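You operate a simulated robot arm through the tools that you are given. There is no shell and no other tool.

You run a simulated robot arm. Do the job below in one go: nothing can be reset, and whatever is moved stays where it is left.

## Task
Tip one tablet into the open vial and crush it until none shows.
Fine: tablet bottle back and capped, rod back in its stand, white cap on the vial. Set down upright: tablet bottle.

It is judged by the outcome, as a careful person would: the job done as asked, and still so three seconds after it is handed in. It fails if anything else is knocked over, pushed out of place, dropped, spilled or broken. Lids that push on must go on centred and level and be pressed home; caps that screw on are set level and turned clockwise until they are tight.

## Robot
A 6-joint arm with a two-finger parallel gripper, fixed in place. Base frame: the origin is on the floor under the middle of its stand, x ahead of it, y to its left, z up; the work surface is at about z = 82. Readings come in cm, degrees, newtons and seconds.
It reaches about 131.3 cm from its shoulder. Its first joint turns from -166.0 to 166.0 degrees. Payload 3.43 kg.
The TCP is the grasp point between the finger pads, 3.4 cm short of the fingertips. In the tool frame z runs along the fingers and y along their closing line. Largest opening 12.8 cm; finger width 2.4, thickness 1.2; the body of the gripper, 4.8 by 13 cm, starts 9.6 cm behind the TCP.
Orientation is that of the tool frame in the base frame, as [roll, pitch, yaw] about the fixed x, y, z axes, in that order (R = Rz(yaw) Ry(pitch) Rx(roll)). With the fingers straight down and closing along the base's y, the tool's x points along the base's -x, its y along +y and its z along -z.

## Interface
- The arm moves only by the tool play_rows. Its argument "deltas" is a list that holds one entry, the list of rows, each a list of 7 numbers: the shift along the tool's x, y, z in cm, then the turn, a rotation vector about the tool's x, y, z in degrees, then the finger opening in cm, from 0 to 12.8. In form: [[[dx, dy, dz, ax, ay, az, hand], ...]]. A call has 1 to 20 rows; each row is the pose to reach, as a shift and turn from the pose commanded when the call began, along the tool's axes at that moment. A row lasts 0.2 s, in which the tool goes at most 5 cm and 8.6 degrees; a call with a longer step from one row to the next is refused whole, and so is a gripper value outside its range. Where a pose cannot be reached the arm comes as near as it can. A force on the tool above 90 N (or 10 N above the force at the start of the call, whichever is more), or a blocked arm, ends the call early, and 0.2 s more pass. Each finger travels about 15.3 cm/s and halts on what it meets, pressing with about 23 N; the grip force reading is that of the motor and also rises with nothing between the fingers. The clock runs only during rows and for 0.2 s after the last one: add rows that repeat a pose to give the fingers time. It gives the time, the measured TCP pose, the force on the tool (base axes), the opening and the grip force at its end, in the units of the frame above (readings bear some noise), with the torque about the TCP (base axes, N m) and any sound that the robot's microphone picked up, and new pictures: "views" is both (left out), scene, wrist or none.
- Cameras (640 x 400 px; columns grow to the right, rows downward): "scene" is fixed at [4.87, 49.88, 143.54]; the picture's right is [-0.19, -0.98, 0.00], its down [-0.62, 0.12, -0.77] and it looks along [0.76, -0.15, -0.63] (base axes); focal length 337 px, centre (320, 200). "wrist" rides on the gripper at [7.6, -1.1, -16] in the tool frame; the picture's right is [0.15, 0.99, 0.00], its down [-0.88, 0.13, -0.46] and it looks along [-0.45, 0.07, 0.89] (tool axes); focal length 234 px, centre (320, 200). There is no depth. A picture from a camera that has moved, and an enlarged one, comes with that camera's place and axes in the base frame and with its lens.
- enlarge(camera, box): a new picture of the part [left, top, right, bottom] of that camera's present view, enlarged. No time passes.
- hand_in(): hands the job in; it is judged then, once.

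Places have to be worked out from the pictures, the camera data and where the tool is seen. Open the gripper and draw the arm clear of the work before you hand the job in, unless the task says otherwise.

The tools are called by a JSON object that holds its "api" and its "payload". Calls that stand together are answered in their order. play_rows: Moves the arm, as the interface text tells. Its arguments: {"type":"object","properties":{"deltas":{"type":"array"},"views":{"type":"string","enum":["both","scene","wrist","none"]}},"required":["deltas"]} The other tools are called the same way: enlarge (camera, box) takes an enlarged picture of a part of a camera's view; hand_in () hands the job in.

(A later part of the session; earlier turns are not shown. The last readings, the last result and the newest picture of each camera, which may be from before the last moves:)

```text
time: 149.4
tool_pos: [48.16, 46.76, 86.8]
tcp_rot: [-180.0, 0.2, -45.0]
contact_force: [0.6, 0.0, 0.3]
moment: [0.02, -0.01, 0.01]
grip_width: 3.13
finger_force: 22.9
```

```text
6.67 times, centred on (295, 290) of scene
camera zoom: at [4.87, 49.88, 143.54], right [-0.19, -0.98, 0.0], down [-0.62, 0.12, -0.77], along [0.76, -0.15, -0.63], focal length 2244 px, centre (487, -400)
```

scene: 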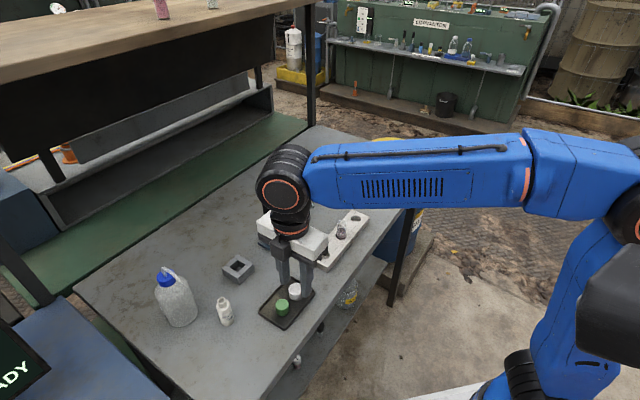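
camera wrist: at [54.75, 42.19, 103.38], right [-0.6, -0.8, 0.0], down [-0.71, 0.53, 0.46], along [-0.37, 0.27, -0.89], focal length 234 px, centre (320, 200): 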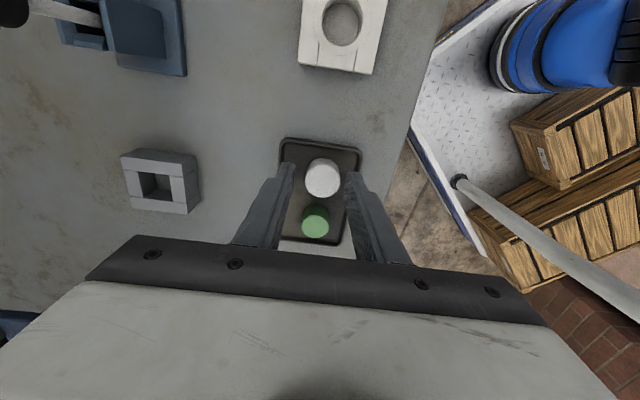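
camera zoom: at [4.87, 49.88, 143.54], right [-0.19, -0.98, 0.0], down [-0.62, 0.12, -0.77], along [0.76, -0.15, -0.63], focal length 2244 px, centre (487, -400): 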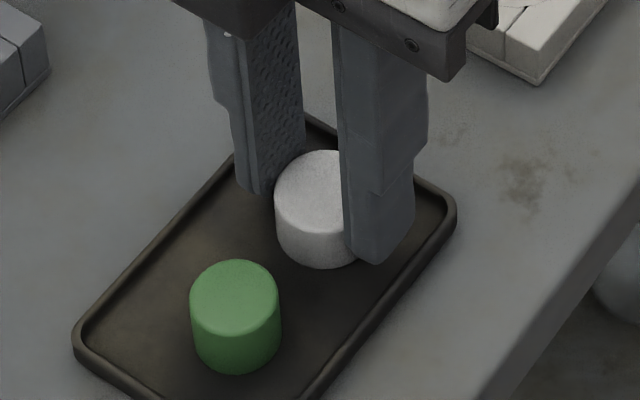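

It is gripped at 3.13 cm and centred. I'll lift straight up 10 cm.

{"api": "play_rows", "payload": {"deltas": [[[0, 0, -0.5, 0, 0, 0, 2.6], [0, 0, -1.5, 0, 0, 0, 2.6], [0, 0, -3, 0, 0, 0, 2.6], [0, 0, -5, 0, 0, 0, 2.6], [0, 0, -7, 0, 0, 0, 2.6], [0, 0, -9, 0, 0, 0, 2.6], [0, 0, -10.5, 0, 0, 0, 2.6], [0, 0, -10.5, 0, 0, 0, 2.6]]], "views": "both"}}

{"api": "enlarge", "payload": {"camera": "scene", "box": [260, 180, 340, 300]}}

{"api": "enlarge", "payload": {"camera": "wrist", "box": [250, 60, 400, 250]}}

```text
time: 151.2
tool_pos: [48.03, 46.61, 97.25]
tcp_rot: [179.9, 0.0, -45.0]
contact_force: [-0.5, 1.1, -0.5]
moment: [0.01, -0.01, 0.0]
grip_width: 3.13
finger_force: 23.1
camera wrist: at [54.27, 42.17, 113.33], right [-0.6, -0.8, 0.0], down [-0.71, 0.53, 0.46], along [-0.37, 0.27, -0.89], focal length 234 px, centre (320, 200)
```

scene: 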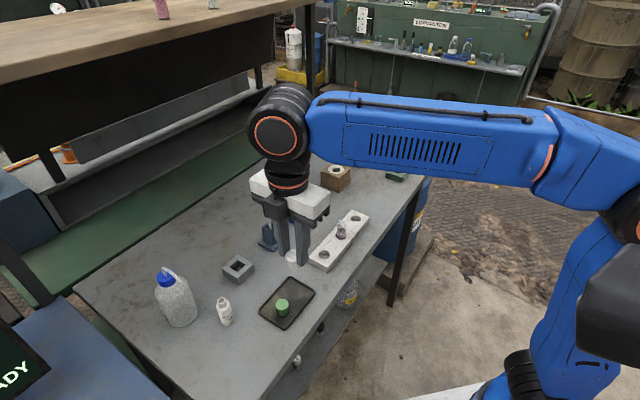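
wrist: 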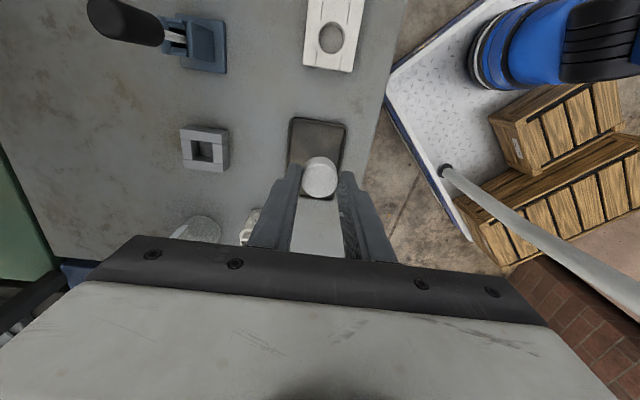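

```text
3.33 times, centred on (300, 240) of scene
camera zoom: at [4.87, 49.88, 143.54], right [-0.19, -0.98, 0.0], down [-0.62, 0.12, -0.77], along [0.76, -0.15, -0.63], focal length 1122 px, centre (387, 67)
```

zoom: 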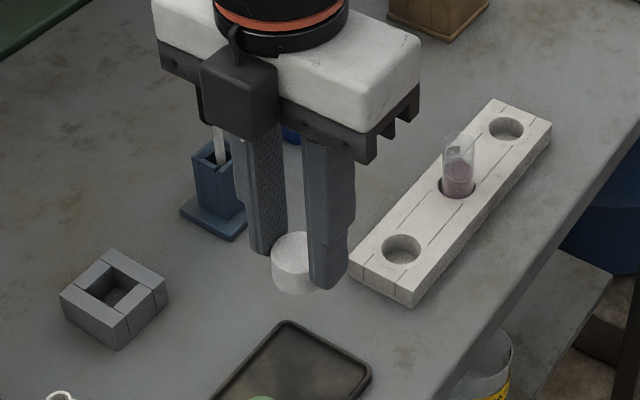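

```text
2.11 times, centred on (325, 155) of wrist
camera zoom: at [54.27, 42.17, 113.33], right [-0.6, -0.8, 0.0], down [-0.71, 0.53, 0.46], along [-0.37, 0.27, -0.89], focal length 493 px, centre (310, 295)
```

zoom: 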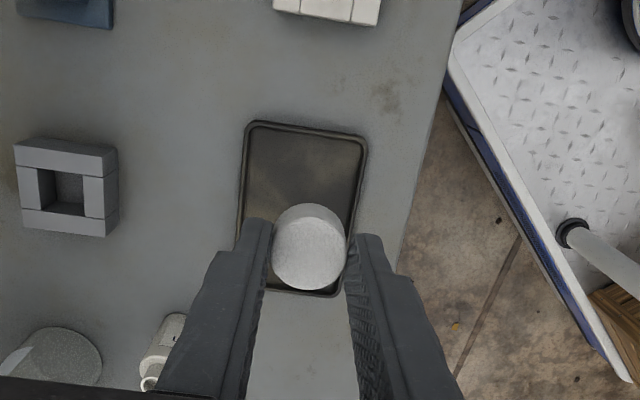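

The cap is held level. I'll move along the rack direction and stop 7 cm short, so the camera is right over the vial for an accurate fix.

{"api": "play_rows", "payload": {"deltas": [[[0.8, 0, 0, 0, 0, 0, 2.6], [2.4, 0, 0, 0, 0, 0, 2.6], [4.4, -0.1, 0, 0, 0, 0, 2.6], [6.4, -0.2, 0, 0, 0, 0, 2.6], [8.4, -0.3, 0, 0, 0, 0, 2.6], [10.4, -0.4, 0, 0, 0, 0, 2.6], [11.6, -0.6, 0, 0, 0, 0, 2.6], [12, -0.6, 0, 0, 0, 0, 2.6], [12, -0.6, 0, 0, 0, 0, 2.6]]], "views": "wrist"}}

{"api": "enlarge", "payload": {"camera": "wrist", "box": [290, 40, 360, 110]}}

{"api": "enlarge", "payload": {"camera": "wrist", "box": [250, 60, 400, 250]}}

```text
time: 153.2
tool_pos: [57.06, 38.65, 97.23]
tcp_rot: [180.0, 0.1, -45.0]
contact_force: [-0.8, 0.3, -0.9]
moment: [-0.03, -0.02, 0.02]
grip_width: 3.13
finger_force: 23.2
camera wrist: at [63.28, 34.08, 113.17], right [-0.6, -0.8, 0.0], down [-0.71, 0.53, 0.46], along [-0.37, 0.27, -0.89], focal length 234 px, centre (320, 200)
```

wrist: 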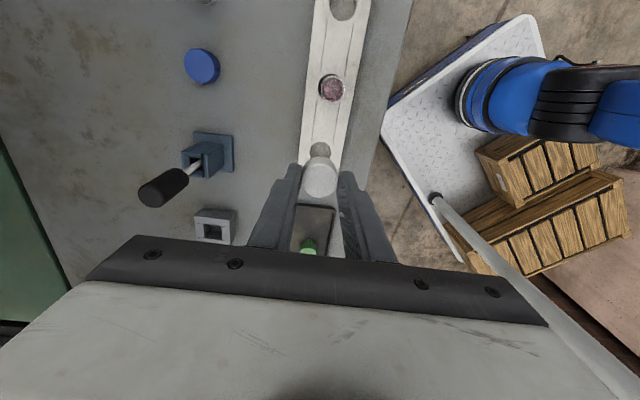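

```text
5.71 times, centred on (325, 75) of wrist
camera zoom: at [63.28, 34.08, 113.17], right [-0.6, -0.8, 0.0], down [-0.71, 0.53, 0.46], along [-0.37, 0.27, -0.89], focal length 1338 px, centre (291, 914)
```

zoom: 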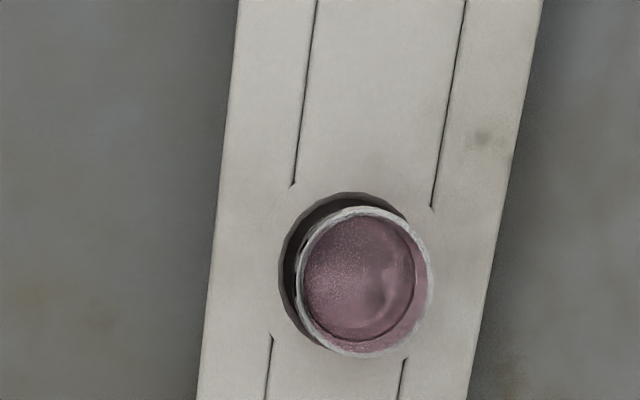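

```text
2.11 times, centred on (325, 155) of wrist
camera zoom: at [63.28, 34.08, 113.17], right [-0.6, -0.8, 0.0], down [-0.71, 0.53, 0.46], along [-0.37, 0.27, -0.89], focal length 493 px, centre (310, 295)
```

zoom: 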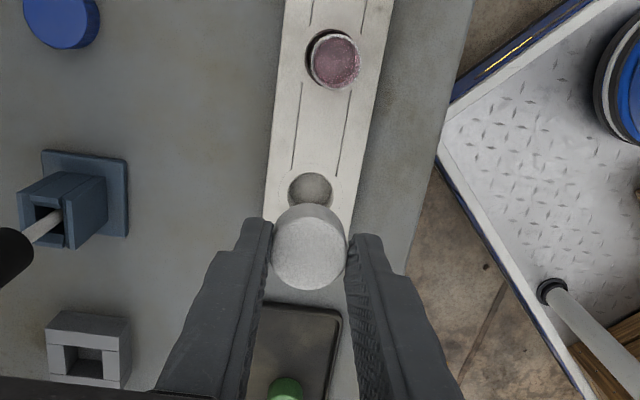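

{"api": "enlarge", "payload": {"camera": "wrist", "box": [290, 140, 350, 200]}}

{"api": "enlarge", "payload": {"camera": "scene", "box": [290, 170, 370, 270]}}

```text
6.67 times, centred on (320, 170) of wrist
camera zoom: at [63.28, 34.08, 113.17], right [-0.6, -0.8, 0.0], down [-0.71, 0.53, 0.46], along [-0.37, 0.27, -0.89], focal length 1561 px, centre (320, 400)
```

zoom: 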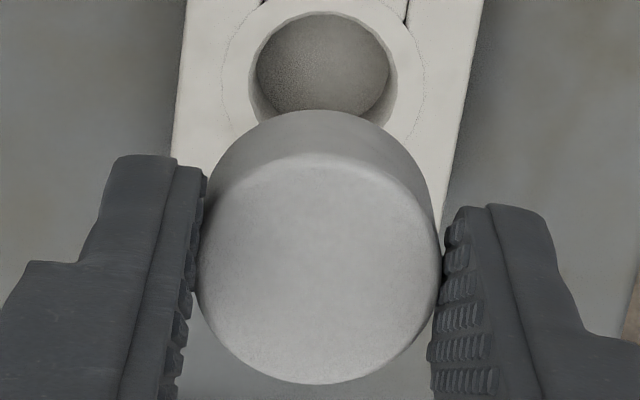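

```text
4.00 times, centred on (330, 220) of scene
camera zoom: at [4.87, 49.88, 143.54], right [-0.19, -0.98, 0.0], down [-0.62, 0.12, -0.77], along [0.76, -0.15, -0.63], focal length 1346 px, centre (280, 120)
```

zoom: 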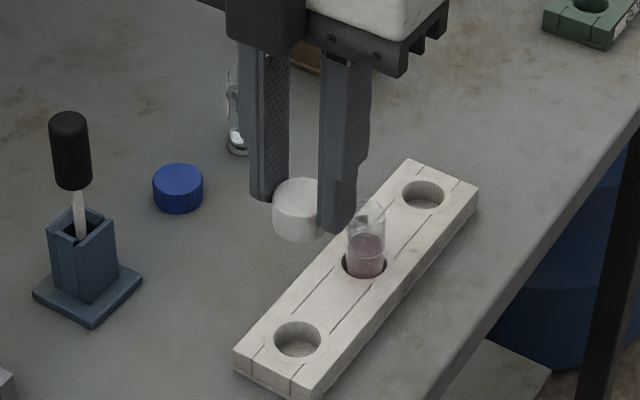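

The vial axis is at (+7.0, +0.2) cm and the cap centre at (+0.2, 0) in tool coordinates. I'll move 6.8 along x and 0.2 along y, staying high, then verify.

{"api": "play_rows", "payload": {"deltas": [[[1, 0.05, 0, 0, 0, 0, 2.6], [2.6, 0.1, 0, 0, 0, 0, 2.6], [4.4, 0.15, 0, 0, 0, 0, 2.6], [5.8, 0.2, 0, 0, 0, 0, 2.6], [6.6, 0.2, 0, 0, 0, 0, 2.6], [6.8, 0.2, 0, 0, 0, 0, 2.6], [6.8, 0.2, 1.8, 0, 0, 0, 2.6], [6.8, 0.2, 2.4, 0, 0, 0, 2.6], [6.8, 0.2, 2.4, 0, 0, 0, 2.6]]], "views": "both"}}

{"api": "enlarge", "payload": {"camera": "scene", "box": [315, 185, 370, 250]}}

{"api": "enlarge", "payload": {"camera": "wrist", "box": [280, 100, 360, 200]}}

```text
time: 155.2
tool_pos: [61.55, 33.8, 94.65]
tcp_rot: [179.9, 0.0, -45.0]
contact_force: [0.8, 0.5, 0.0]
moment: [0.0, 0.02, -0.03]
grip_width: 3.15
finger_force: 23.0
camera wrist: at [67.85, 29.26, 110.67], right [-0.6, -0.8, 0.0], down [-0.71, 0.53, 0.46], along [-0.37, 0.27, -0.89], focal length 234 px, centre (320, 200)
```

scene: 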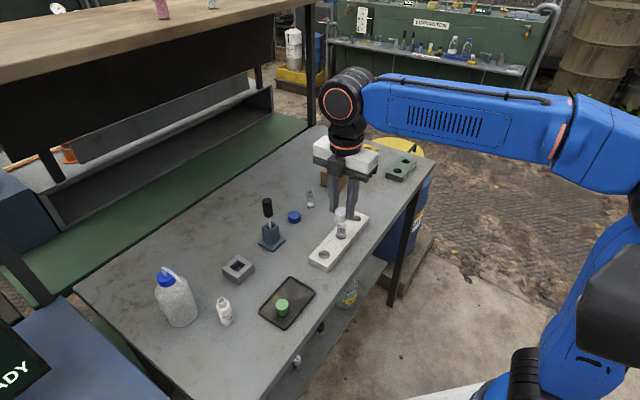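
wrist: 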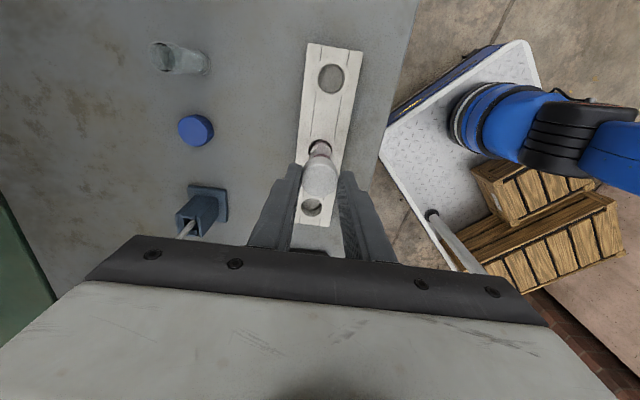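

```text
6.15 times, centred on (342, 218) of scene
camera zoom: at [4.87, 49.88, 143.54], right [-0.19, -0.98, 0.0], down [-0.62, 0.12, -0.77], along [0.76, -0.15, -0.63], focal length 2071 px, centre (182, 92)
```

zoom: 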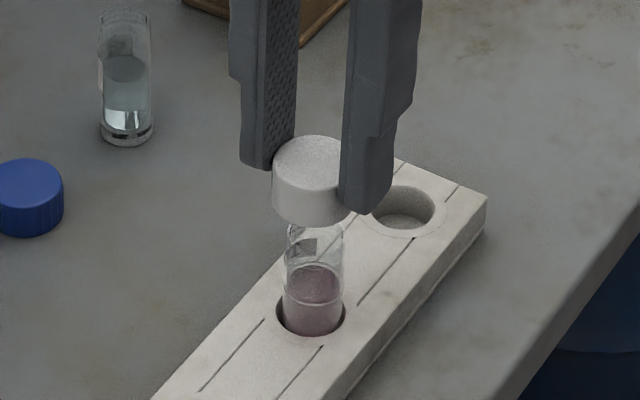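

```text
4.00 times, centred on (320, 150) of wrist
camera zoom: at [67.85, 29.26, 110.67], right [-0.6, -0.8, 0.0], down [-0.71, 0.53, 0.46], along [-0.37, 0.27, -0.89], focal length 937 px, centre (320, 400)
```

zoom: 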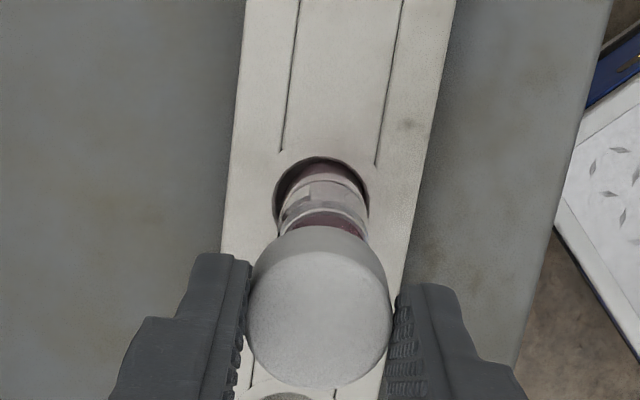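

The cap needs about 1.3 mm toward the right finger and about 0.8 mm along x. I'll correct and lower until the cap is just above the rim.

{"api": "play_rows", "payload": {"deltas": [[[0.04, 0.07, 0, 0, 0, 0, 2.6], [0.08, 0.13, 0.3, 0, 0, 0, 2.6], [0.08, 0.13, 0.7, 0, 0, 0, 2.6], [0.08, 0.13, 1.0, 0, 0, 0, 2.6], [0.08, 0.13, 1.0, 0, 0, 0, 2.6]]], "views": "none"}}

{"api": "enlarge", "payload": {"camera": "scene", "box": [325, 200, 360, 245]}}

{"api": "enlarge", "payload": {"camera": "wrist", "box": [290, 120, 350, 190]}}

```text
time: 156.4
tool_pos: [61.61, 33.49, 93.7]
tcp_rot: [-180.0, 0.1, -45.0]
contact_force: [-0.1, -0.8, -0.5]
moment: [0.03, 0.02, 0.03]
grip_width: 3.11
finger_force: 23.5
```

```text
8.89 times, centred on (342, 222) of scene
camera zoom: at [4.87, 49.88, 143.54], right [-0.19, -0.98, 0.0], down [-0.62, 0.12, -0.77], along [0.76, -0.15, -0.63], focal length 2992 px, centre (120, 0)
```

zoom: 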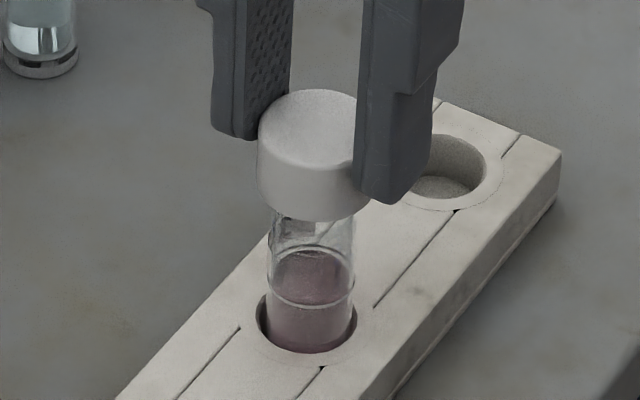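

```text
5.71 times, centred on (320, 155) of wrist
camera zoom: at [67.84, 29.06, 109.69], right [-0.6, -0.8, 0.0], down [-0.71, 0.53, 0.46], along [-0.37, 0.27, -0.89], focal length 1338 px, centre (320, 457)
```

zoom: 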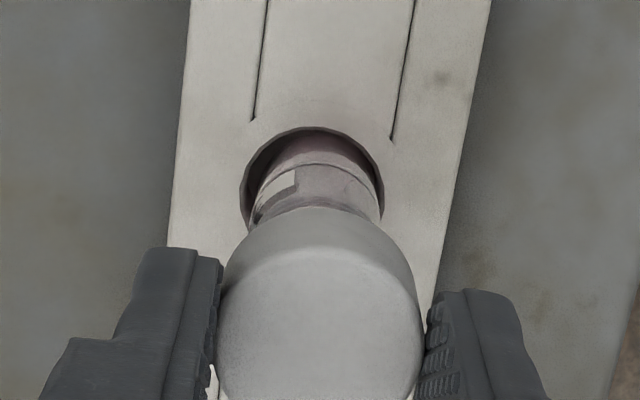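

The cap looks centred over the vial in both views. I'll lower slowly until it touches.

{"api": "play_rows", "payload": {"deltas": [[[0, 0, 0.1, 0, 0, 0, 2.6], [0, 0, 0.2, 0, 0, 0, 2.6], [0, 0, 0.3, 0, 0, 0, 2.6], [0, 0, 0.4, 0, 0, 0, 2.6], [0, 0, 0.4, 0, 0, 0, 2.6]]], "views": "none"}}

{"api": "play_rows", "payload": {"deltas": [[[0, 0, 0.1, 0, 0, 0, 2.6], [0, 0, 0.2, 0, 0, 0, 2.6], [0, 0, 0.2, 0, 0, 0, 2.6]]], "views": "none"}}

```text
time: 157.6
tool_pos: [61.8, 33.57, 93.4]
tcp_rot: [180.0, 0.0, -45.0]
contact_force: [-0.6, -0.3, -0.3]
moment: [0.0, 0.0, 0.0]
grip_width: 3.14
finger_force: 22.7
```

```text
time: 158.4
tool_pos: [61.75, 33.7, 93.11]
tcp_rot: [179.9, 0.0, -45.0]
contact_force: [0.0, -0.3, -0.3]
moment: [0.0, -0.01, 0.01]
grip_width: 3.12
finger_force: 23.1
```

{"api": "enlarge", "payload": {"camera": "scene", "box": [325, 200, 360, 245]}}

{"api": "play_rows", "payload": {"deltas": [[[0, 0, 0.1, 0, 0, 0, 2.6], [0, 0, 0.2, 0, 0, 0, 2.6], [0, 0, 0.2, 0, 0, 0, 2.6]]], "views": "none"}}

{"api": "enlarge", "payload": {"camera": "scene", "box": [325, 200, 360, 245]}}

```text
8.89 times, centred on (342, 222) of scene
camera zoom: at [4.87, 49.88, 143.54], right [-0.19, -0.98, 0.0], down [-0.62, 0.12, -0.77], along [0.76, -0.15, -0.63], focal length 2992 px, centre (120, 0)
```

zoom: 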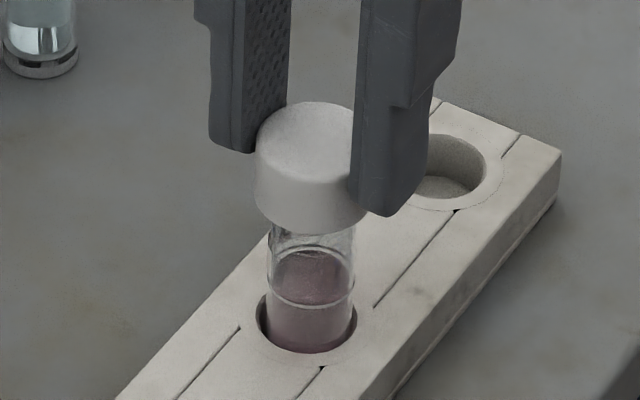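

```text
time: 159.2
tool_pos: [61.87, 33.62, 93.11]
tcp_rot: [-179.9, 0.0, -45.0]
contact_force: [0.7, 0.6, 0.1]
moment: [0.02, 0.0, 0.01]
grip_width: 3.1
finger_force: 22.7
```

```text
8.89 times, centred on (342, 222) of scene
camera zoom: at [4.87, 49.88, 143.54], right [-0.19, -0.98, 0.0], down [-0.62, 0.12, -0.77], along [0.76, -0.15, -0.63], focal length 2992 px, centre (120, 0)
```

zoom: 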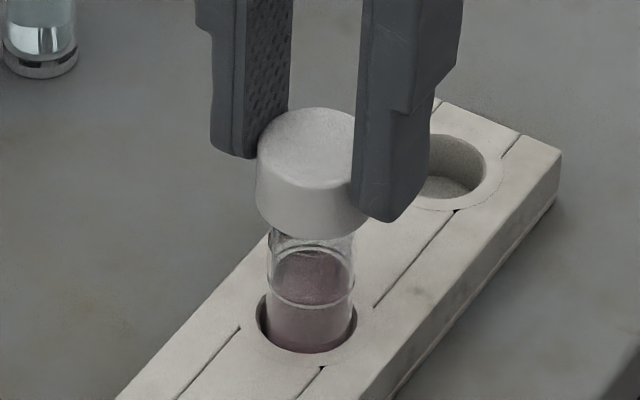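

{"api": "play_rows", "payload": {"deltas": [[[0, 0, 0.06, 0, 0, 0, 2.6], [0, 0, 0.12, 0, 0, 0, 2.6], [0, 0, 0.18, 0, 0, 0, 2.6], [0, 0, 0.18, 0, 0, 0, 2.6]]], "views": "none"}}

{"api": "play_rows", "payload": {"deltas": [[[0, 0, 0.06, 0, 0, 0, 2.6], [0, 0, 0.12, 0, 0, 0, 2.6], [0, 0, 0.18, 0, 0, 0, 2.6], [0, 0, 0.18, 0, 0, 0, 2.6]]], "views": "none"}}

{"api": "enlarge", "payload": {"camera": "scene", "box": [325, 200, 360, 245]}}

```text
time: 160.2
tool_pos: [61.68, 33.45, 92.57]
tcp_rot: [179.9, 0.1, -45.0]
contact_force: [-0.7, -0.5, 0.8]
moment: [0.0, -0.01, 0.01]
grip_width: 3.17
finger_force: 23.2
```

```text
time: 161.2
tool_pos: [61.71, 33.69, 92.46]
tcp_rot: [180.0, 0.2, -45.0]
contact_force: [0.1, -0.1, -0.2]
moment: [0.0, 0.02, 0.0]
grip_width: 3.19
finger_force: 22.8
```

```text
8.89 times, centred on (342, 222) of scene
camera zoom: at [4.87, 49.88, 143.54], right [-0.19, -0.98, 0.0], down [-0.62, 0.12, -0.77], along [0.76, -0.15, -0.63], focal length 2992 px, centre (120, 0)
```

zoom: 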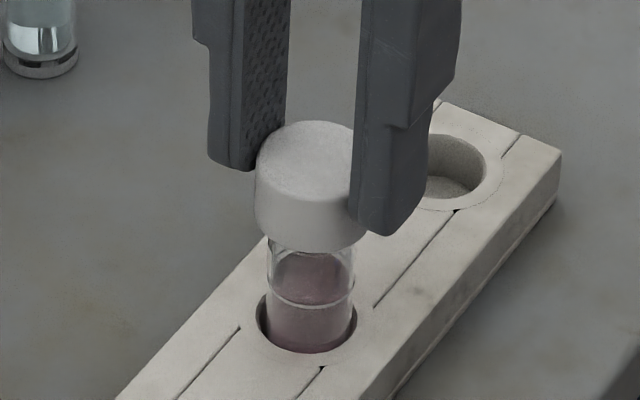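

The cap is passing down around the rim freely, so it is centred. I'll continue until it meets resistance.

{"api": "play_rows", "payload": {"deltas": [[[0, 0, 0.06, 0, 0, 0, 2.6], [0, 0, 0.12, 0, 0, 0, 2.6], [0, 0, 0.18, 0, 0, 0, 2.6], [0, 0, 0.18, 0, 0, 0, 2.6]]], "views": "none"}}

{"api": "play_rows", "payload": {"deltas": [[[0, 0, 0.06, 0, 0, 0, 2.6], [0, 0, 0.12, 0, 0, 0, 2.6], [0, 0, 0.18, 0, 0, 0, 2.6], [0, 0, 0.18, 0, 0, 0, 2.6]]], "views": "none"}}

{"api": "enlarge", "payload": {"camera": "scene", "box": [325, 200, 360, 245]}}

```text
time: 162.2
tool_pos: [61.84, 33.53, 92.4]
tcp_rot: [-180.0, 0.2, -44.9]
contact_force: [-0.1, -0.2, -0.7]
moment: [0.0, -0.01, 0.0]
grip_width: 3.16
finger_force: 23.3
```

```text
time: 163.2
tool_pos: [61.75, 33.57, 92.28]
tcp_rot: [180.0, 0.1, -45.0]
contact_force: [1.1, 0.5, -0.1]
moment: [0.03, 0.03, 0.01]
grip_width: 3.16
finger_force: 22.7
```

```text
8.89 times, centred on (342, 222) of scene
camera zoom: at [4.87, 49.88, 143.54], right [-0.19, -0.98, 0.0], down [-0.62, 0.12, -0.77], along [0.76, -0.15, -0.63], focal length 2992 px, centre (120, 0)
```

zoom: 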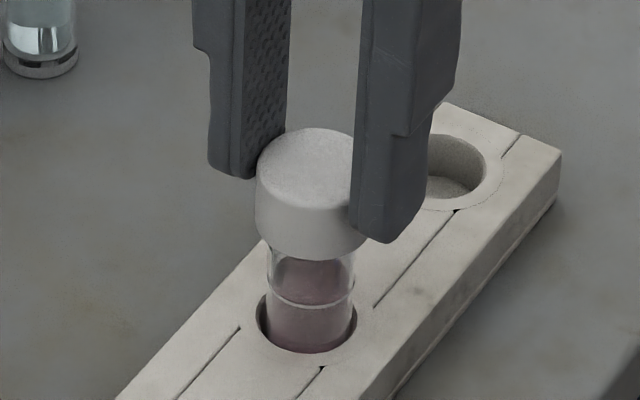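

{"api": "play_rows", "payload": {"deltas": [[[0, 0, 0.06, 0, 0, 0, 2.6], [0, 0, 0.12, 0, 0, 0, 2.6], [0, 0, 0.18, 0, 0, 0, 2.6], [0, 0, 0.18, 0, 0, 0, 2.6]]], "views": "none"}}

{"api": "play_rows", "payload": {"deltas": [[[0, 0, 0.06, 0, 0, 0, 2.6], [0, 0, 0.12, 0, 0, 0, 2.6], [0, 0, 0.12, 0, 0, 0, 2.6]]], "views": "none"}}

{"api": "play_rows", "payload": {"deltas": [[[0, 0, 0.06, 0, 0, 0, 2.6], [0, 0, 0.12, 0, 0, 0, 2.6], [0, 0, 0.12, 0, 0, 0, 2.6]]], "views": "none"}}

```text
time: 164.2
tool_pos: [61.52, 33.66, 92.17]
tcp_rot: [-180.0, 0.1, -45.0]
contact_force: [0.2, 0.3, -0.2]
moment: [0.03, -0.01, -0.02]
grip_width: 3.2
finger_force: 23.1
```

```text
time: 165.0
tool_pos: [61.69, 33.63, 91.86]
tcp_rot: [180.0, 0.1, -45.0]
contact_force: [-0.1, 1.0, 0.3]
moment: [0.0, 0.0, 0.0]
grip_width: 3.17
finger_force: 23.2
```

```text
time: 165.8
tool_pos: [61.76, 33.72, 91.9]
tcp_rot: [-180.0, 0.2, -45.1]
contact_force: [-0.8, 0.3, -0.3]
moment: [-0.04, -0.05, -0.02]
grip_width: 3.16
finger_force: 22.7
```

{"api": "play_rows", "payload": {"deltas": [[[0, 0, 0.06, 0, 0, 0, 2.6], [0, 0, 0.12, 0, 0, 0, 2.6], [0, 0, 0.12, 0, 0, 0, 2.6]]], "views": "none"}}

{"api": "play_rows", "payload": {"deltas": [[[0, 0, 0.06, 0, 0, 0, 2.6], [0, 0, 0.12, 0, 0, 0, 2.6], [0, 0, 0.12, 0, 0, 0, 2.6]]], "views": "none"}}

{"api": "enlarge", "payload": {"camera": "scene", "box": [325, 200, 360, 245]}}

{"api": "enlarge", "payload": {"camera": "wrist", "box": [290, 120, 350, 210]}}

```text
time: 166.6
tool_pos: [61.66, 33.65, 91.67]
tcp_rot: [179.9, 0.1, -44.9]
contact_force: [-0.8, 0.4, -0.5]
moment: [0.05, 0.02, 0.02]
grip_width: 3.2
finger_force: 23.4
```

```text
time: 167.4
tool_pos: [61.54, 33.62, 91.62]
tcp_rot: [-180.0, 0.0, -44.9]
contact_force: [1.2, -0.4, 6.4]
moment: [-0.03, -0.06, -0.03]
grip_width: 3.19
finger_force: 23.4
```

```text
8.89 times, centred on (342, 222) of scene
camera zoom: at [4.87, 49.88, 143.54], right [-0.19, -0.98, 0.0], down [-0.62, 0.12, -0.77], along [0.76, -0.15, -0.63], focal length 2992 px, centre (120, 0)
```

zoom: 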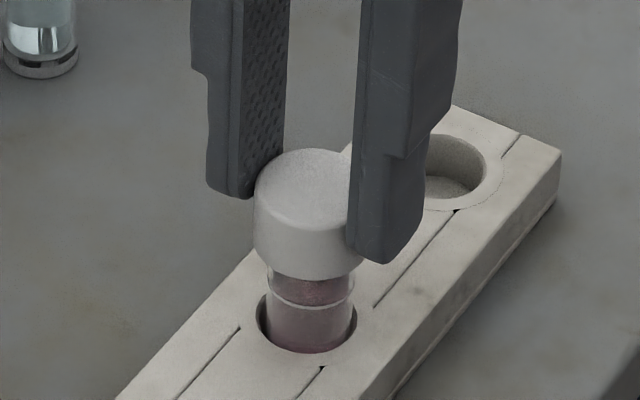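

```text
4.44 times, centred on (320, 165) of wrist
camera zoom: at [67.84, 29.12, 107.57], right [-0.6, -0.8, 0.0], down [-0.71, 0.53, 0.46], along [-0.37, 0.27, -0.89], focal length 1041 px, centre (320, 356)
```

zoom: 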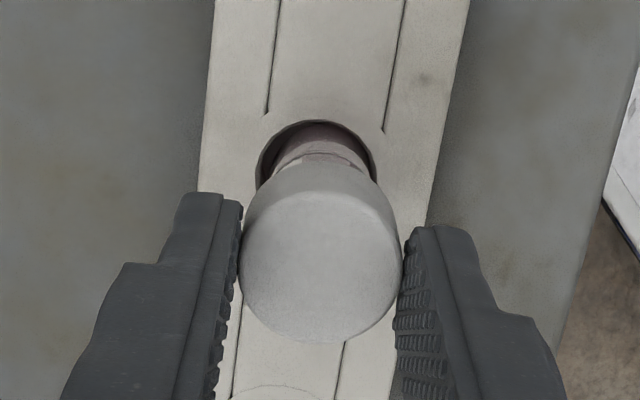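

It has met resistance at 6 N with the cap about 1.3 cm over the rim, level. I'll turn clockwise 48° with light downward pressure to see whether it threads.

{"api": "play_rows", "payload": {"deltas": [[[0, 0, 0.02, 0, 0, 8, 2.6], [0, 0, 0.03, 0, 0, 16, 2.6], [0, 0, 0.04, 0, 0, 24, 2.6], [0, 0, 0.05, 0, 0, 32, 2.6], [0, 0, 0.06, 0, 0, 40, 2.6], [0, 0, 0.07, 0, 0, 48, 2.6], [0, 0, 0.07, 0, 0, 48, 2.6]]], "views": "none"}}

{"api": "enlarge", "payload": {"camera": "scene", "box": [325, 200, 360, 245]}}

```text
time: 169.0
tool_pos: [61.77, 33.61, 91.53]
tcp_rot: [179.8, 0.0, -93.1]
contact_force: [3.1, -0.4, 16.1]
moment: [-0.02, -0.14, 0.0]
grip_width: 3.19
finger_force: 23.5
```

```text
8.89 times, centred on (342, 222) of scene
camera zoom: at [4.87, 49.88, 143.54], right [-0.19, -0.98, 0.0], down [-0.62, 0.12, -0.77], along [0.76, -0.15, -0.63], focal length 2992 px, centre (120, 0)
```

zoom: 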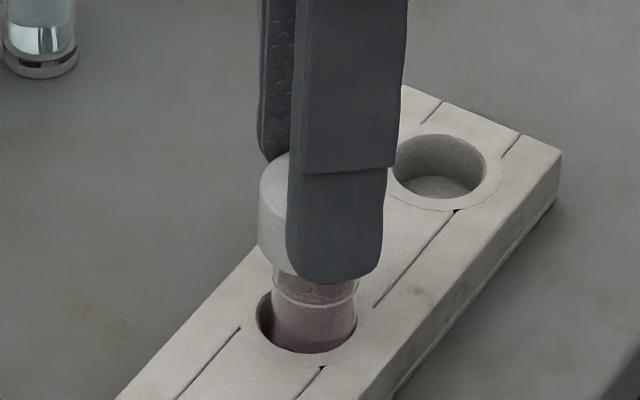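

The torque is nil, and the vial shifted slightly within its hole because the cap centre is off my rotation axis. I'll look closely at the cap and vial.

{"api": "enlarge", "payload": {"camera": "wrist", "box": [280, 110, 360, 220]}}

{"api": "enlarge", "payload": {"camera": "scene", "box": [332, 218, 352, 242]}}

```text
3.64 times, centred on (320, 165) of wrist
camera zoom: at [62.46, 25.94, 107.48], right [-1.0, -0.09, 0.0], down [-0.08, 0.89, 0.46], along [-0.04, 0.46, -0.89], focal length 852 px, centre (320, 327)
```

zoom: 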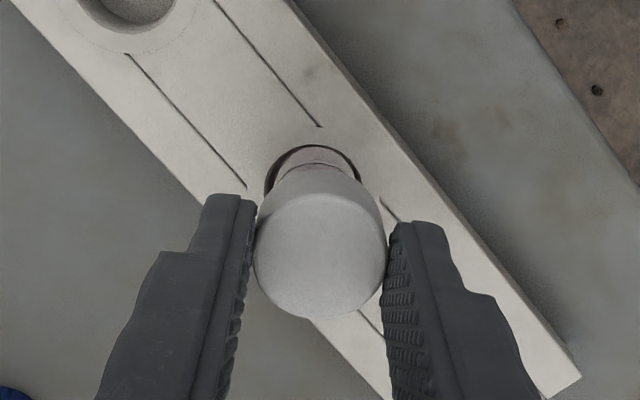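

```text
16.00 times, centred on (342, 230) of scene
camera zoom: at [4.87, 49.88, 143.54], right [-0.19, -0.98, 0.0], down [-0.62, 0.12, -0.77], along [0.76, -0.15, -0.63], focal length 5385 px, centre (-32, -280)
```

zoom: 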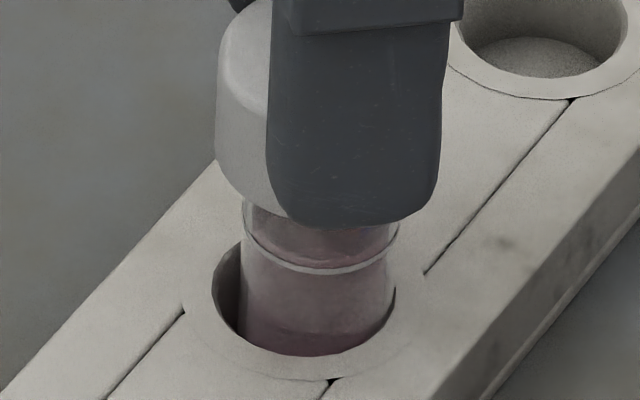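

I'll recentre the cap on the vial and turn another 48° about the cap's own centre at constant height; the force change will show if it threads.

{"api": "play_rows", "payload": {"deltas": [[[-0.03, -0.07, 0, 0, 0, 0, 2.6], [-0.07, -0.147, 0, 0, 0, 0, 2.6], [-0.068, -0.175, 0, 0, 0, 8, 2.6], [-0.06, -0.202, 0, 0, 0, 16, 2.6], [-0.051, -0.228, 0, 0, 0, 24, 2.6], [-0.038, -0.253, 0, 0, 0, 32, 2.6], [-0.021, -0.276, 0, 0, 0, 40, 2.6], [-0.002, -0.296, 0, 0, 0, 48, 2.6], [-0.002, -0.296, 0, 0, 0, 48, 2.6]]], "views": "none"}}

{"api": "enlarge", "payload": {"camera": "scene", "box": [332, 218, 352, 242]}}

```text
time: 171.0
tool_pos: [61.9, 33.6, 91.46]
tcp_rot: [179.9, 0.0, -141.1]
contact_force: [1.7, -0.4, 3.2]
moment: [0.02, 0.05, 0.02]
grip_width: 3.19
finger_force: 22.7
```

```text
16.00 times, centred on (342, 230) of scene
camera zoom: at [4.87, 49.88, 143.54], right [-0.19, -0.98, 0.0], down [-0.62, 0.12, -0.77], along [0.76, -0.15, -0.63], focal length 5385 px, centre (-32, -280)
```

zoom: 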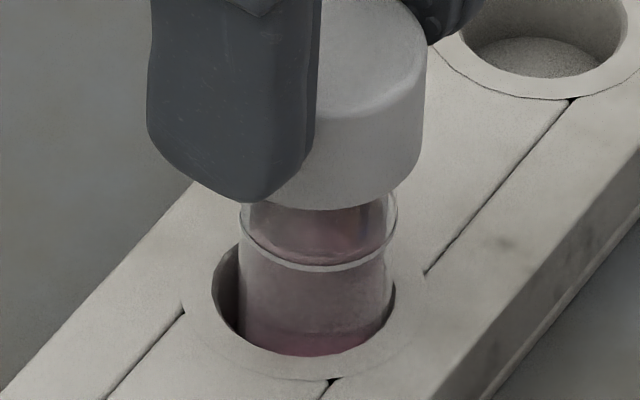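

Force dropped from 16 N to 3 N on that turn, so the cap is drawing down on a thread. I'll keep turning clockwise, feeding down slightly.

{"api": "play_rows", "payload": {"deltas": [[[0.002, -0.028, 0.01, 0, 0, 8, 2.6], [0.008, -0.055, 0.02, 0, 0, 16, 2.6], [0.017, -0.081, 0.03, 0, 0, 24, 2.6], [0.03, -0.106, 0.04, 0, 0, 32, 2.6], [0.047, -0.129, 0.05, 0, 0, 40, 2.6], [0.066, -0.149, 0.05, 0, 0, 48, 2.6], [0.066, -0.149, 0.05, 0, 0, 48, 2.6]]], "views": "none"}}

{"api": "enlarge", "payload": {"camera": "scene", "box": [332, 218, 352, 242]}}

```text
time: 172.6
tool_pos: [61.97, 33.38, 91.43]
tcp_rot: [-180.0, -0.1, 170.8]
contact_force: [-0.1, 1.1, 6.3]
moment: [0.12, 0.03, 0.02]
grip_width: 3.18
finger_force: 23.0
```

```text
16.00 times, centred on (342, 230) of scene
camera zoom: at [4.87, 49.88, 143.54], right [-0.19, -0.98, 0.0], down [-0.62, 0.12, -0.77], along [0.76, -0.15, -0.63], focal length 5385 px, centre (-32, -280)
```

zoom: 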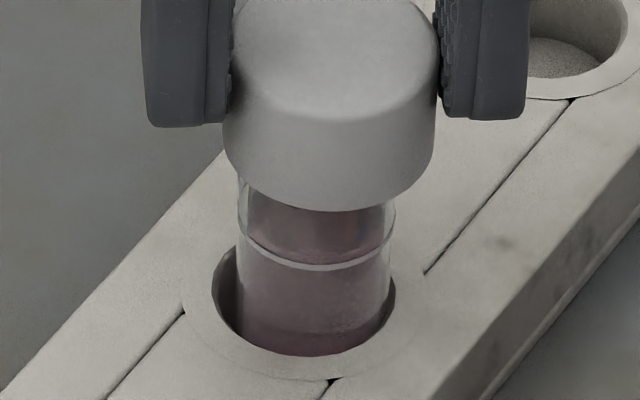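

After 144° of turning the cap sits at nearly the same height (about 1.3 cm over the rim) and no torque is building, so it may be a push-on fit. I'll press down firmly, in steps.

{"api": "play_rows", "payload": {"deltas": [[[0, 0, 0.04, 0, 0, 0, 2.6], [0, 0, 0.08, 0, 0, 0, 2.6], [0, 0, 0.12, 0, 0, 0, 2.6], [0, 0, 0.12, 0, 0, 0, 2.6]]], "views": "none"}}

{"api": "enlarge", "payload": {"camera": "scene", "box": [332, 218, 352, 242]}}

```text
time: 173.6
tool_pos: [62.0, 33.39, 91.38]
tcp_rot: [179.9, -0.2, 171.1]
contact_force: [-0.4, -0.8, 14.1]
moment: [0.04, 0.03, -0.03]
grip_width: 3.2
finger_force: 22.9
```

```text
16.00 times, centred on (342, 230) of scene
camera zoom: at [4.87, 49.88, 143.54], right [-0.19, -0.98, 0.0], down [-0.62, 0.12, -0.77], along [0.76, -0.15, -0.63], focal length 5385 px, centre (-32, -280)
```

zoom: 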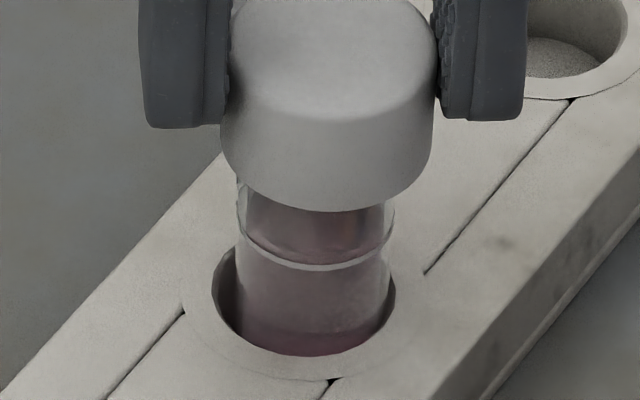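

The fingers slip on the cap at about 15 N and it doesn't move further. I'll look from the wrist side for what is visible of the vial and cap now.

{"api": "enlarge", "payload": {"camera": "wrist", "box": [290, 120, 350, 200]}}

{"api": "enlarge", "payload": {"camera": "scene", "box": [325, 205, 360, 245]}}

```text
5.00 times, centred on (320, 160) of wrist
camera zoom: at [54.34, 33.49, 107.44], right [0.01, 1.0, 0.0], down [0.89, -0.01, 0.45], along [0.45, 0.0, -0.89], focal length 1171 px, centre (320, 400)
```

zoom: 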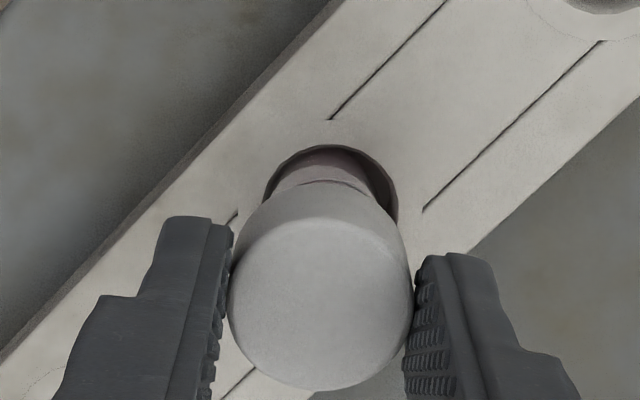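

```text
10.00 times, centred on (342, 225) of scene
camera zoom: at [4.87, 49.88, 143.54], right [-0.19, -0.98, 0.0], down [-0.62, 0.12, -0.77], along [0.76, -0.15, -0.63], focal length 3366 px, centre (95, -50)
```

zoom: 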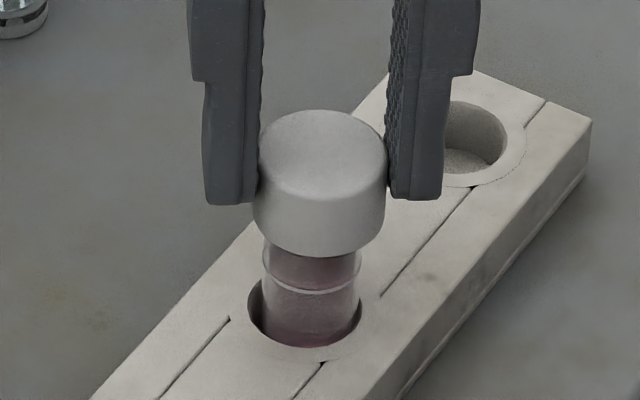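

I'll continue clockwise another 96° about the cap centre, holding the current light load, and watch the reading.

{"api": "play_rows", "payload": {"deltas": [[[0.002, -0.028, 0, 0, 0, 8, 2.6], [0.008, -0.055, 0, 0, 0, 16, 2.6], [0.017, -0.081, 0, 0, 0, 24, 2.6], [0.03, -0.106, 0, 0, 0, 32, 2.6], [0.047, -0.129, 0, 0, 0, 40, 2.6], [0.066, -0.149, 0, 0, 0, 48, 2.6], [0.088, -0.166, 0, 0, 0, 56, 2.6], [0.112, -0.18, 0, 0, 0, 64, 2.6], [0.138, -0.19, 0, 0, 0, 72, 2.6], [0.165, -0.197, 0, 0, 0, 80, 2.6], [0.193, -0.2, 0, 0, 0, 88, 2.6], [0.221, -0.199, 0, 0, 0, 96, 2.6], [0.221, -0.199, 0, 0, 0, 96, 2.6]]], "views": "none"}}

{"api": "enlarge", "payload": {"camera": "scene", "box": [325, 205, 360, 245]}}

{"api": "enlarge", "payload": {"camera": "wrist", "box": [290, 120, 350, 200]}}

```text
time: 176.4
tool_pos: [61.8, 33.15, 91.35]
tcp_rot: [-179.9, -0.2, 74.9]
contact_force: [1.3, 4.9, 14.1]
moment: [0.29, -0.02, 0.06]
grip_width: 3.19
finger_force: 23.0
```

```text
10.00 times, centred on (342, 225) of scene
camera zoom: at [4.87, 49.88, 143.54], right [-0.19, -0.98, 0.0], down [-0.62, 0.12, -0.77], along [0.76, -0.15, -0.63], focal length 3366 px, centre (95, -50)
```

zoom: 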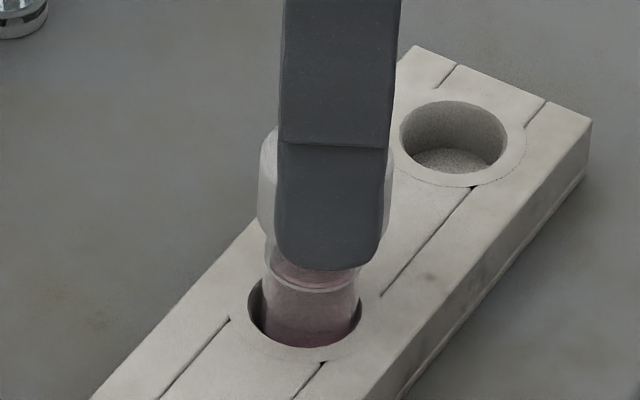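

```text
5.00 times, centred on (320, 160) of wrist
camera zoom: at [62.7, 40.87, 107.35], right [0.99, -0.12, 0.0], down [-0.1, -0.89, 0.45], along [-0.05, -0.45, -0.89], focal length 1171 px, centre (320, 400)
```

zoom: 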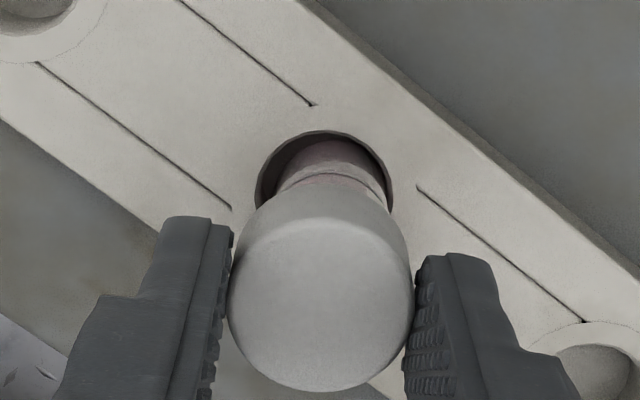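

A 5 N side force has built up, because the vial is being pushed to one side of its hole. I'll recentre, release the cap, rise clear and look at how it is seated.

{"api": "play_rows", "payload": {"deltas": [[[0.1, 0.02, -0.02, 0, 0, 0, 2.6], [0.2, 0.04, -0.05, 0, 0, 0, 2.6], [0.2, 0.04, -0.05, 0, 0, 0, 3.0], [0.2, 0.04, -0.05, 0, 0, 0, 3.4], [0.2, 0.04, -0.05, 0, 0, 0, 3.9], [0.2, 0.04, -0.05, 0, 0, 0, 4.4], [0.2, 0.04, -1, 0, 0, 0, 4.4], [0.2, 0.04, -3, 0, 0, 0, 4.4], [0.2, 0.04, -5, 0, 0, 0, 4.4], [0.2, 0.04, -7, 0, 0, 0, 4.4], [0.2, 0.04, -8, 0, 0, 0, 4.4]]], "views": "none"}}

{"api": "enlarge", "payload": {"camera": "scene", "box": [325, 205, 360, 245]}}

{"api": "enlarge", "payload": {"camera": "wrist", "box": [280, 90, 360, 190]}}

```text
time: 178.8
tool_pos: [62.02, 33.23, 99.46]
tcp_rot: [-179.9, 0.0, 75.0]
contact_force: [0.3, -0.2, -0.4]
moment: [0.0, 0.0, 0.01]
grip_width: 4.41
finger_force: 0.0
```

```text
10.00 times, centred on (342, 225) of scene
camera zoom: at [4.87, 49.88, 143.54], right [-0.19, -0.98, 0.0], down [-0.62, 0.12, -0.77], along [0.76, -0.15, -0.63], focal length 3366 px, centre (95, -50)
```

zoom: 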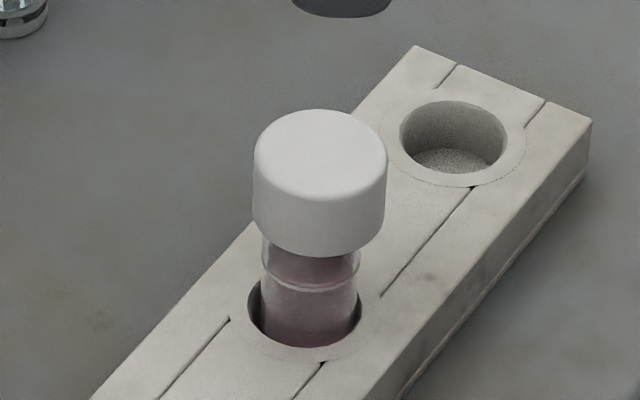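

```text
4.00 times, centred on (320, 140) of wrist
camera zoom: at [62.84, 40.89, 115.48], right [0.99, -0.11, 0.0], down [-0.1, -0.89, 0.45], along [-0.05, -0.45, -0.89], focal length 937 px, centre (320, 440)
```

zoom: 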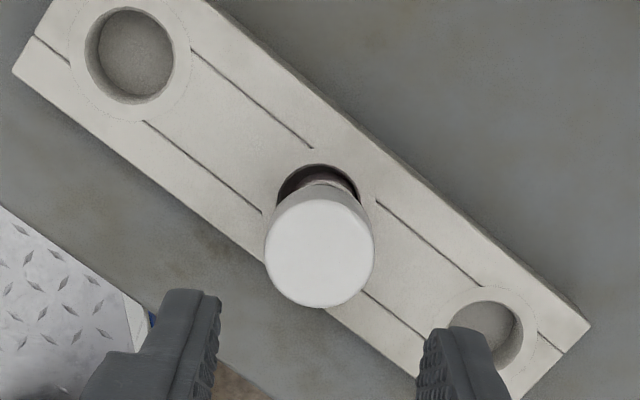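

The cap sits level and centred, covering about 1.4 cm of the neck. I'll zoom in on the gap and the vial's label to see whether the vial itself turned with the cap.

{"api": "enlarge", "payload": {"camera": "scene", "box": [332, 222, 352, 242]}}

{"api": "enlarge", "payload": {"camera": "wrist", "box": [305, 125, 335, 165]}}

```text
16.00 times, centred on (342, 232) of scene
camera zoom: at [4.87, 49.88, 143.54], right [-0.19, -0.98, 0.0], down [-0.62, 0.12, -0.77], along [0.76, -0.15, -0.63], focal length 5385 px, centre (-32, -312)
```

zoom: 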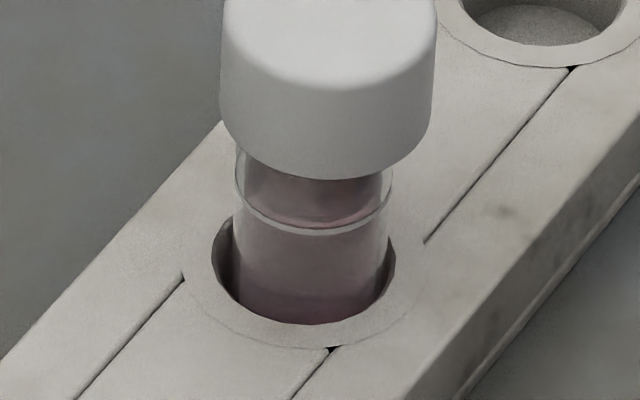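

```text
10.00 times, centred on (320, 145) of wrist
camera zoom: at [62.84, 40.89, 115.48], right [0.99, -0.11, 0.0], down [-0.1, -0.89, 0.45], along [-0.05, -0.45, -0.89], focal length 2342 px, centre (320, 750)
```

zoom: 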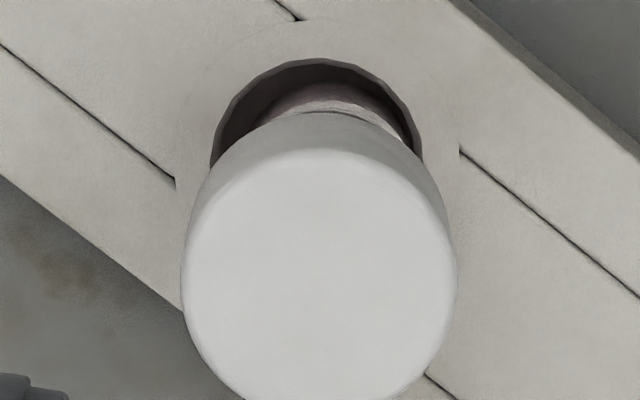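

Turning made no difference to the height: the cap-to-liquid-line gap is unchanged. I'll close the fingers and press straight down on the centre of the cap to seat it, in case it is a push-on fit.

{"api": "play_rows", "payload": {"deltas": [[[0.15, -0.04, 0, 0, 0, 0, 3], [0.34, -0.09, 0, 0, 0, 0, 1.5], [0.34, -0.09, 0, 0, 0, 0, 0], [0.34, -0.09, 1.5, 0, 0, 0, 0], [0.34, -0.09, 3, 0, 0, 0, 0], [0.34, -0.09, 4.5, 0, 0, 0, 0], [0.34, -0.09, 5.5, 0, 0, 0, 0], [0.34, -0.09, 5.9, 0, 0, 0, 0], [0.34, -0.09, 5.9, 0, 0, 0, 0]]], "views": "wrist"}}

{"api": "enlarge", "payload": {"camera": "scene", "box": [325, 195, 360, 245]}}

{"api": "enlarge", "payload": {"camera": "wrist", "box": [280, 110, 360, 210]}}

```text
time: 180.8
tool_pos: [61.96, 33.76, 93.31]
tcp_rot: [-179.8, -0.1, 74.9]
contact_force: [-0.1, -0.1, -0.6]
moment: [-0.02, 0.01, 0.01]
grip_width: 0.01
finger_force: 23.0
camera wrist: at [62.88, 41.39, 109.39], right [0.99, -0.11, 0.0], down [-0.1, -0.89, 0.45], along [-0.05, -0.45, -0.89], focal length 234 px, centre (320, 200)
```

wrist: 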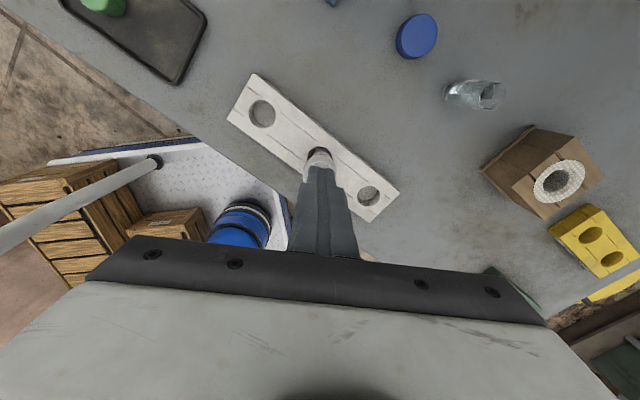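

```text
8.00 times, centred on (342, 220) of scene
camera zoom: at [4.87, 49.88, 143.54], right [-0.19, -0.98, 0.0], down [-0.62, 0.12, -0.77], along [0.76, -0.15, -0.63], focal length 2693 px, centre (140, 40)
```

zoom: 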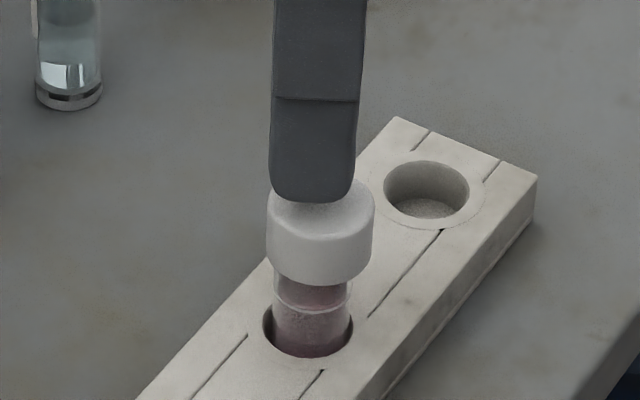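

```text
4.00 times, centred on (320, 160) of wrist
camera zoom: at [62.88, 41.39, 109.39], right [0.99, -0.11, 0.0], down [-0.1, -0.89, 0.45], along [-0.05, -0.45, -0.89], focal length 937 px, centre (320, 360)
```

zoom: 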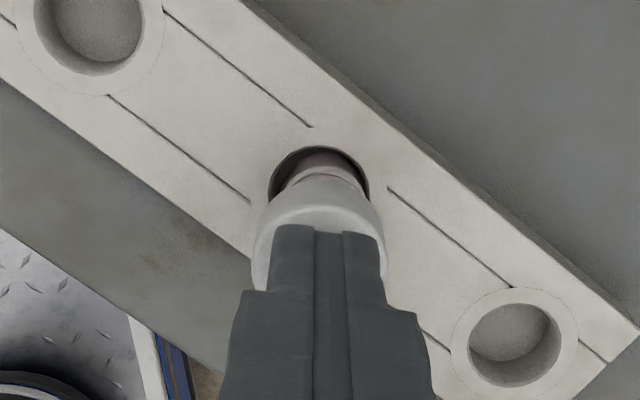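

I'm nearly over the centre; I'll shift 2 mm and press down in small steps.

{"api": "play_rows", "payload": {"deltas": [[[-0.2, 0, 0.1, 0, 0, 0, 0], [-0.2, 0, 0.25, 0, 0, 0, 0], [-0.2, 0, 0.4, 0, 0, 0, 0], [-0.2, 0, 0.5, 0, 0, 0, 0], [-0.2, 0, 0.5, 0, 0, 0, 0]]], "views": "none"}}

{"api": "play_rows", "payload": {"deltas": [[[0, 0, 0.06, 0, 0, 0, 0], [0, 0, 0.12, 0, 0, 0, 0], [0, 0, 0.12, 0, 0, 0, 0]]], "views": "none"}}

```text
time: 182.0
tool_pos: [61.89, 33.44, 92.93]
tcp_rot: [-179.9, -0.1, 75.0]
contact_force: [-0.4, 0.7, 0.7]
moment: [-0.02, 0.01, 0.0]
grip_width: 0.02
finger_force: 22.9
```

```text
time: 182.8
tool_pos: [61.69, 33.43, 92.88]
tcp_rot: [-180.0, -0.1, 75.1]
contact_force: [-1.2, -0.4, 0.0]
moment: [0.03, 0.0, 0.0]
grip_width: 0.0
finger_force: 23.4
```

{"api": "play_rows", "payload": {"deltas": [[[0, 0, 0.06, 0, 0, 0, 0], [0, 0, 0.12, 0, 0, 0, 0], [0, 0, 0.12, 0, 0, 0, 0]]], "views": "none"}}

{"api": "play_rows", "payload": {"deltas": [[[0, 0, 0.05, 0, 0, 0, 0], [0, 0, 0.1, 0, 0, 0, 0], [0, 0, 0.1, 0, 0, 0, 0]]], "views": "none"}}

```text
time: 183.6
tool_pos: [61.68, 33.4, 92.72]
tcp_rot: [-179.9, -0.1, 75.0]
contact_force: [-0.2, -0.2, -0.2]
moment: [-0.01, 0.03, 0.0]
grip_width: 0.0
finger_force: 23.3
```

```text
time: 184.4
tool_pos: [61.76, 33.47, 92.6]
tcp_rot: [-179.9, -0.1, 75.0]
contact_force: [-0.9, 0.9, 0.1]
moment: [0.0, 0.01, 0.0]
grip_width: 0.01
finger_force: 22.7
```

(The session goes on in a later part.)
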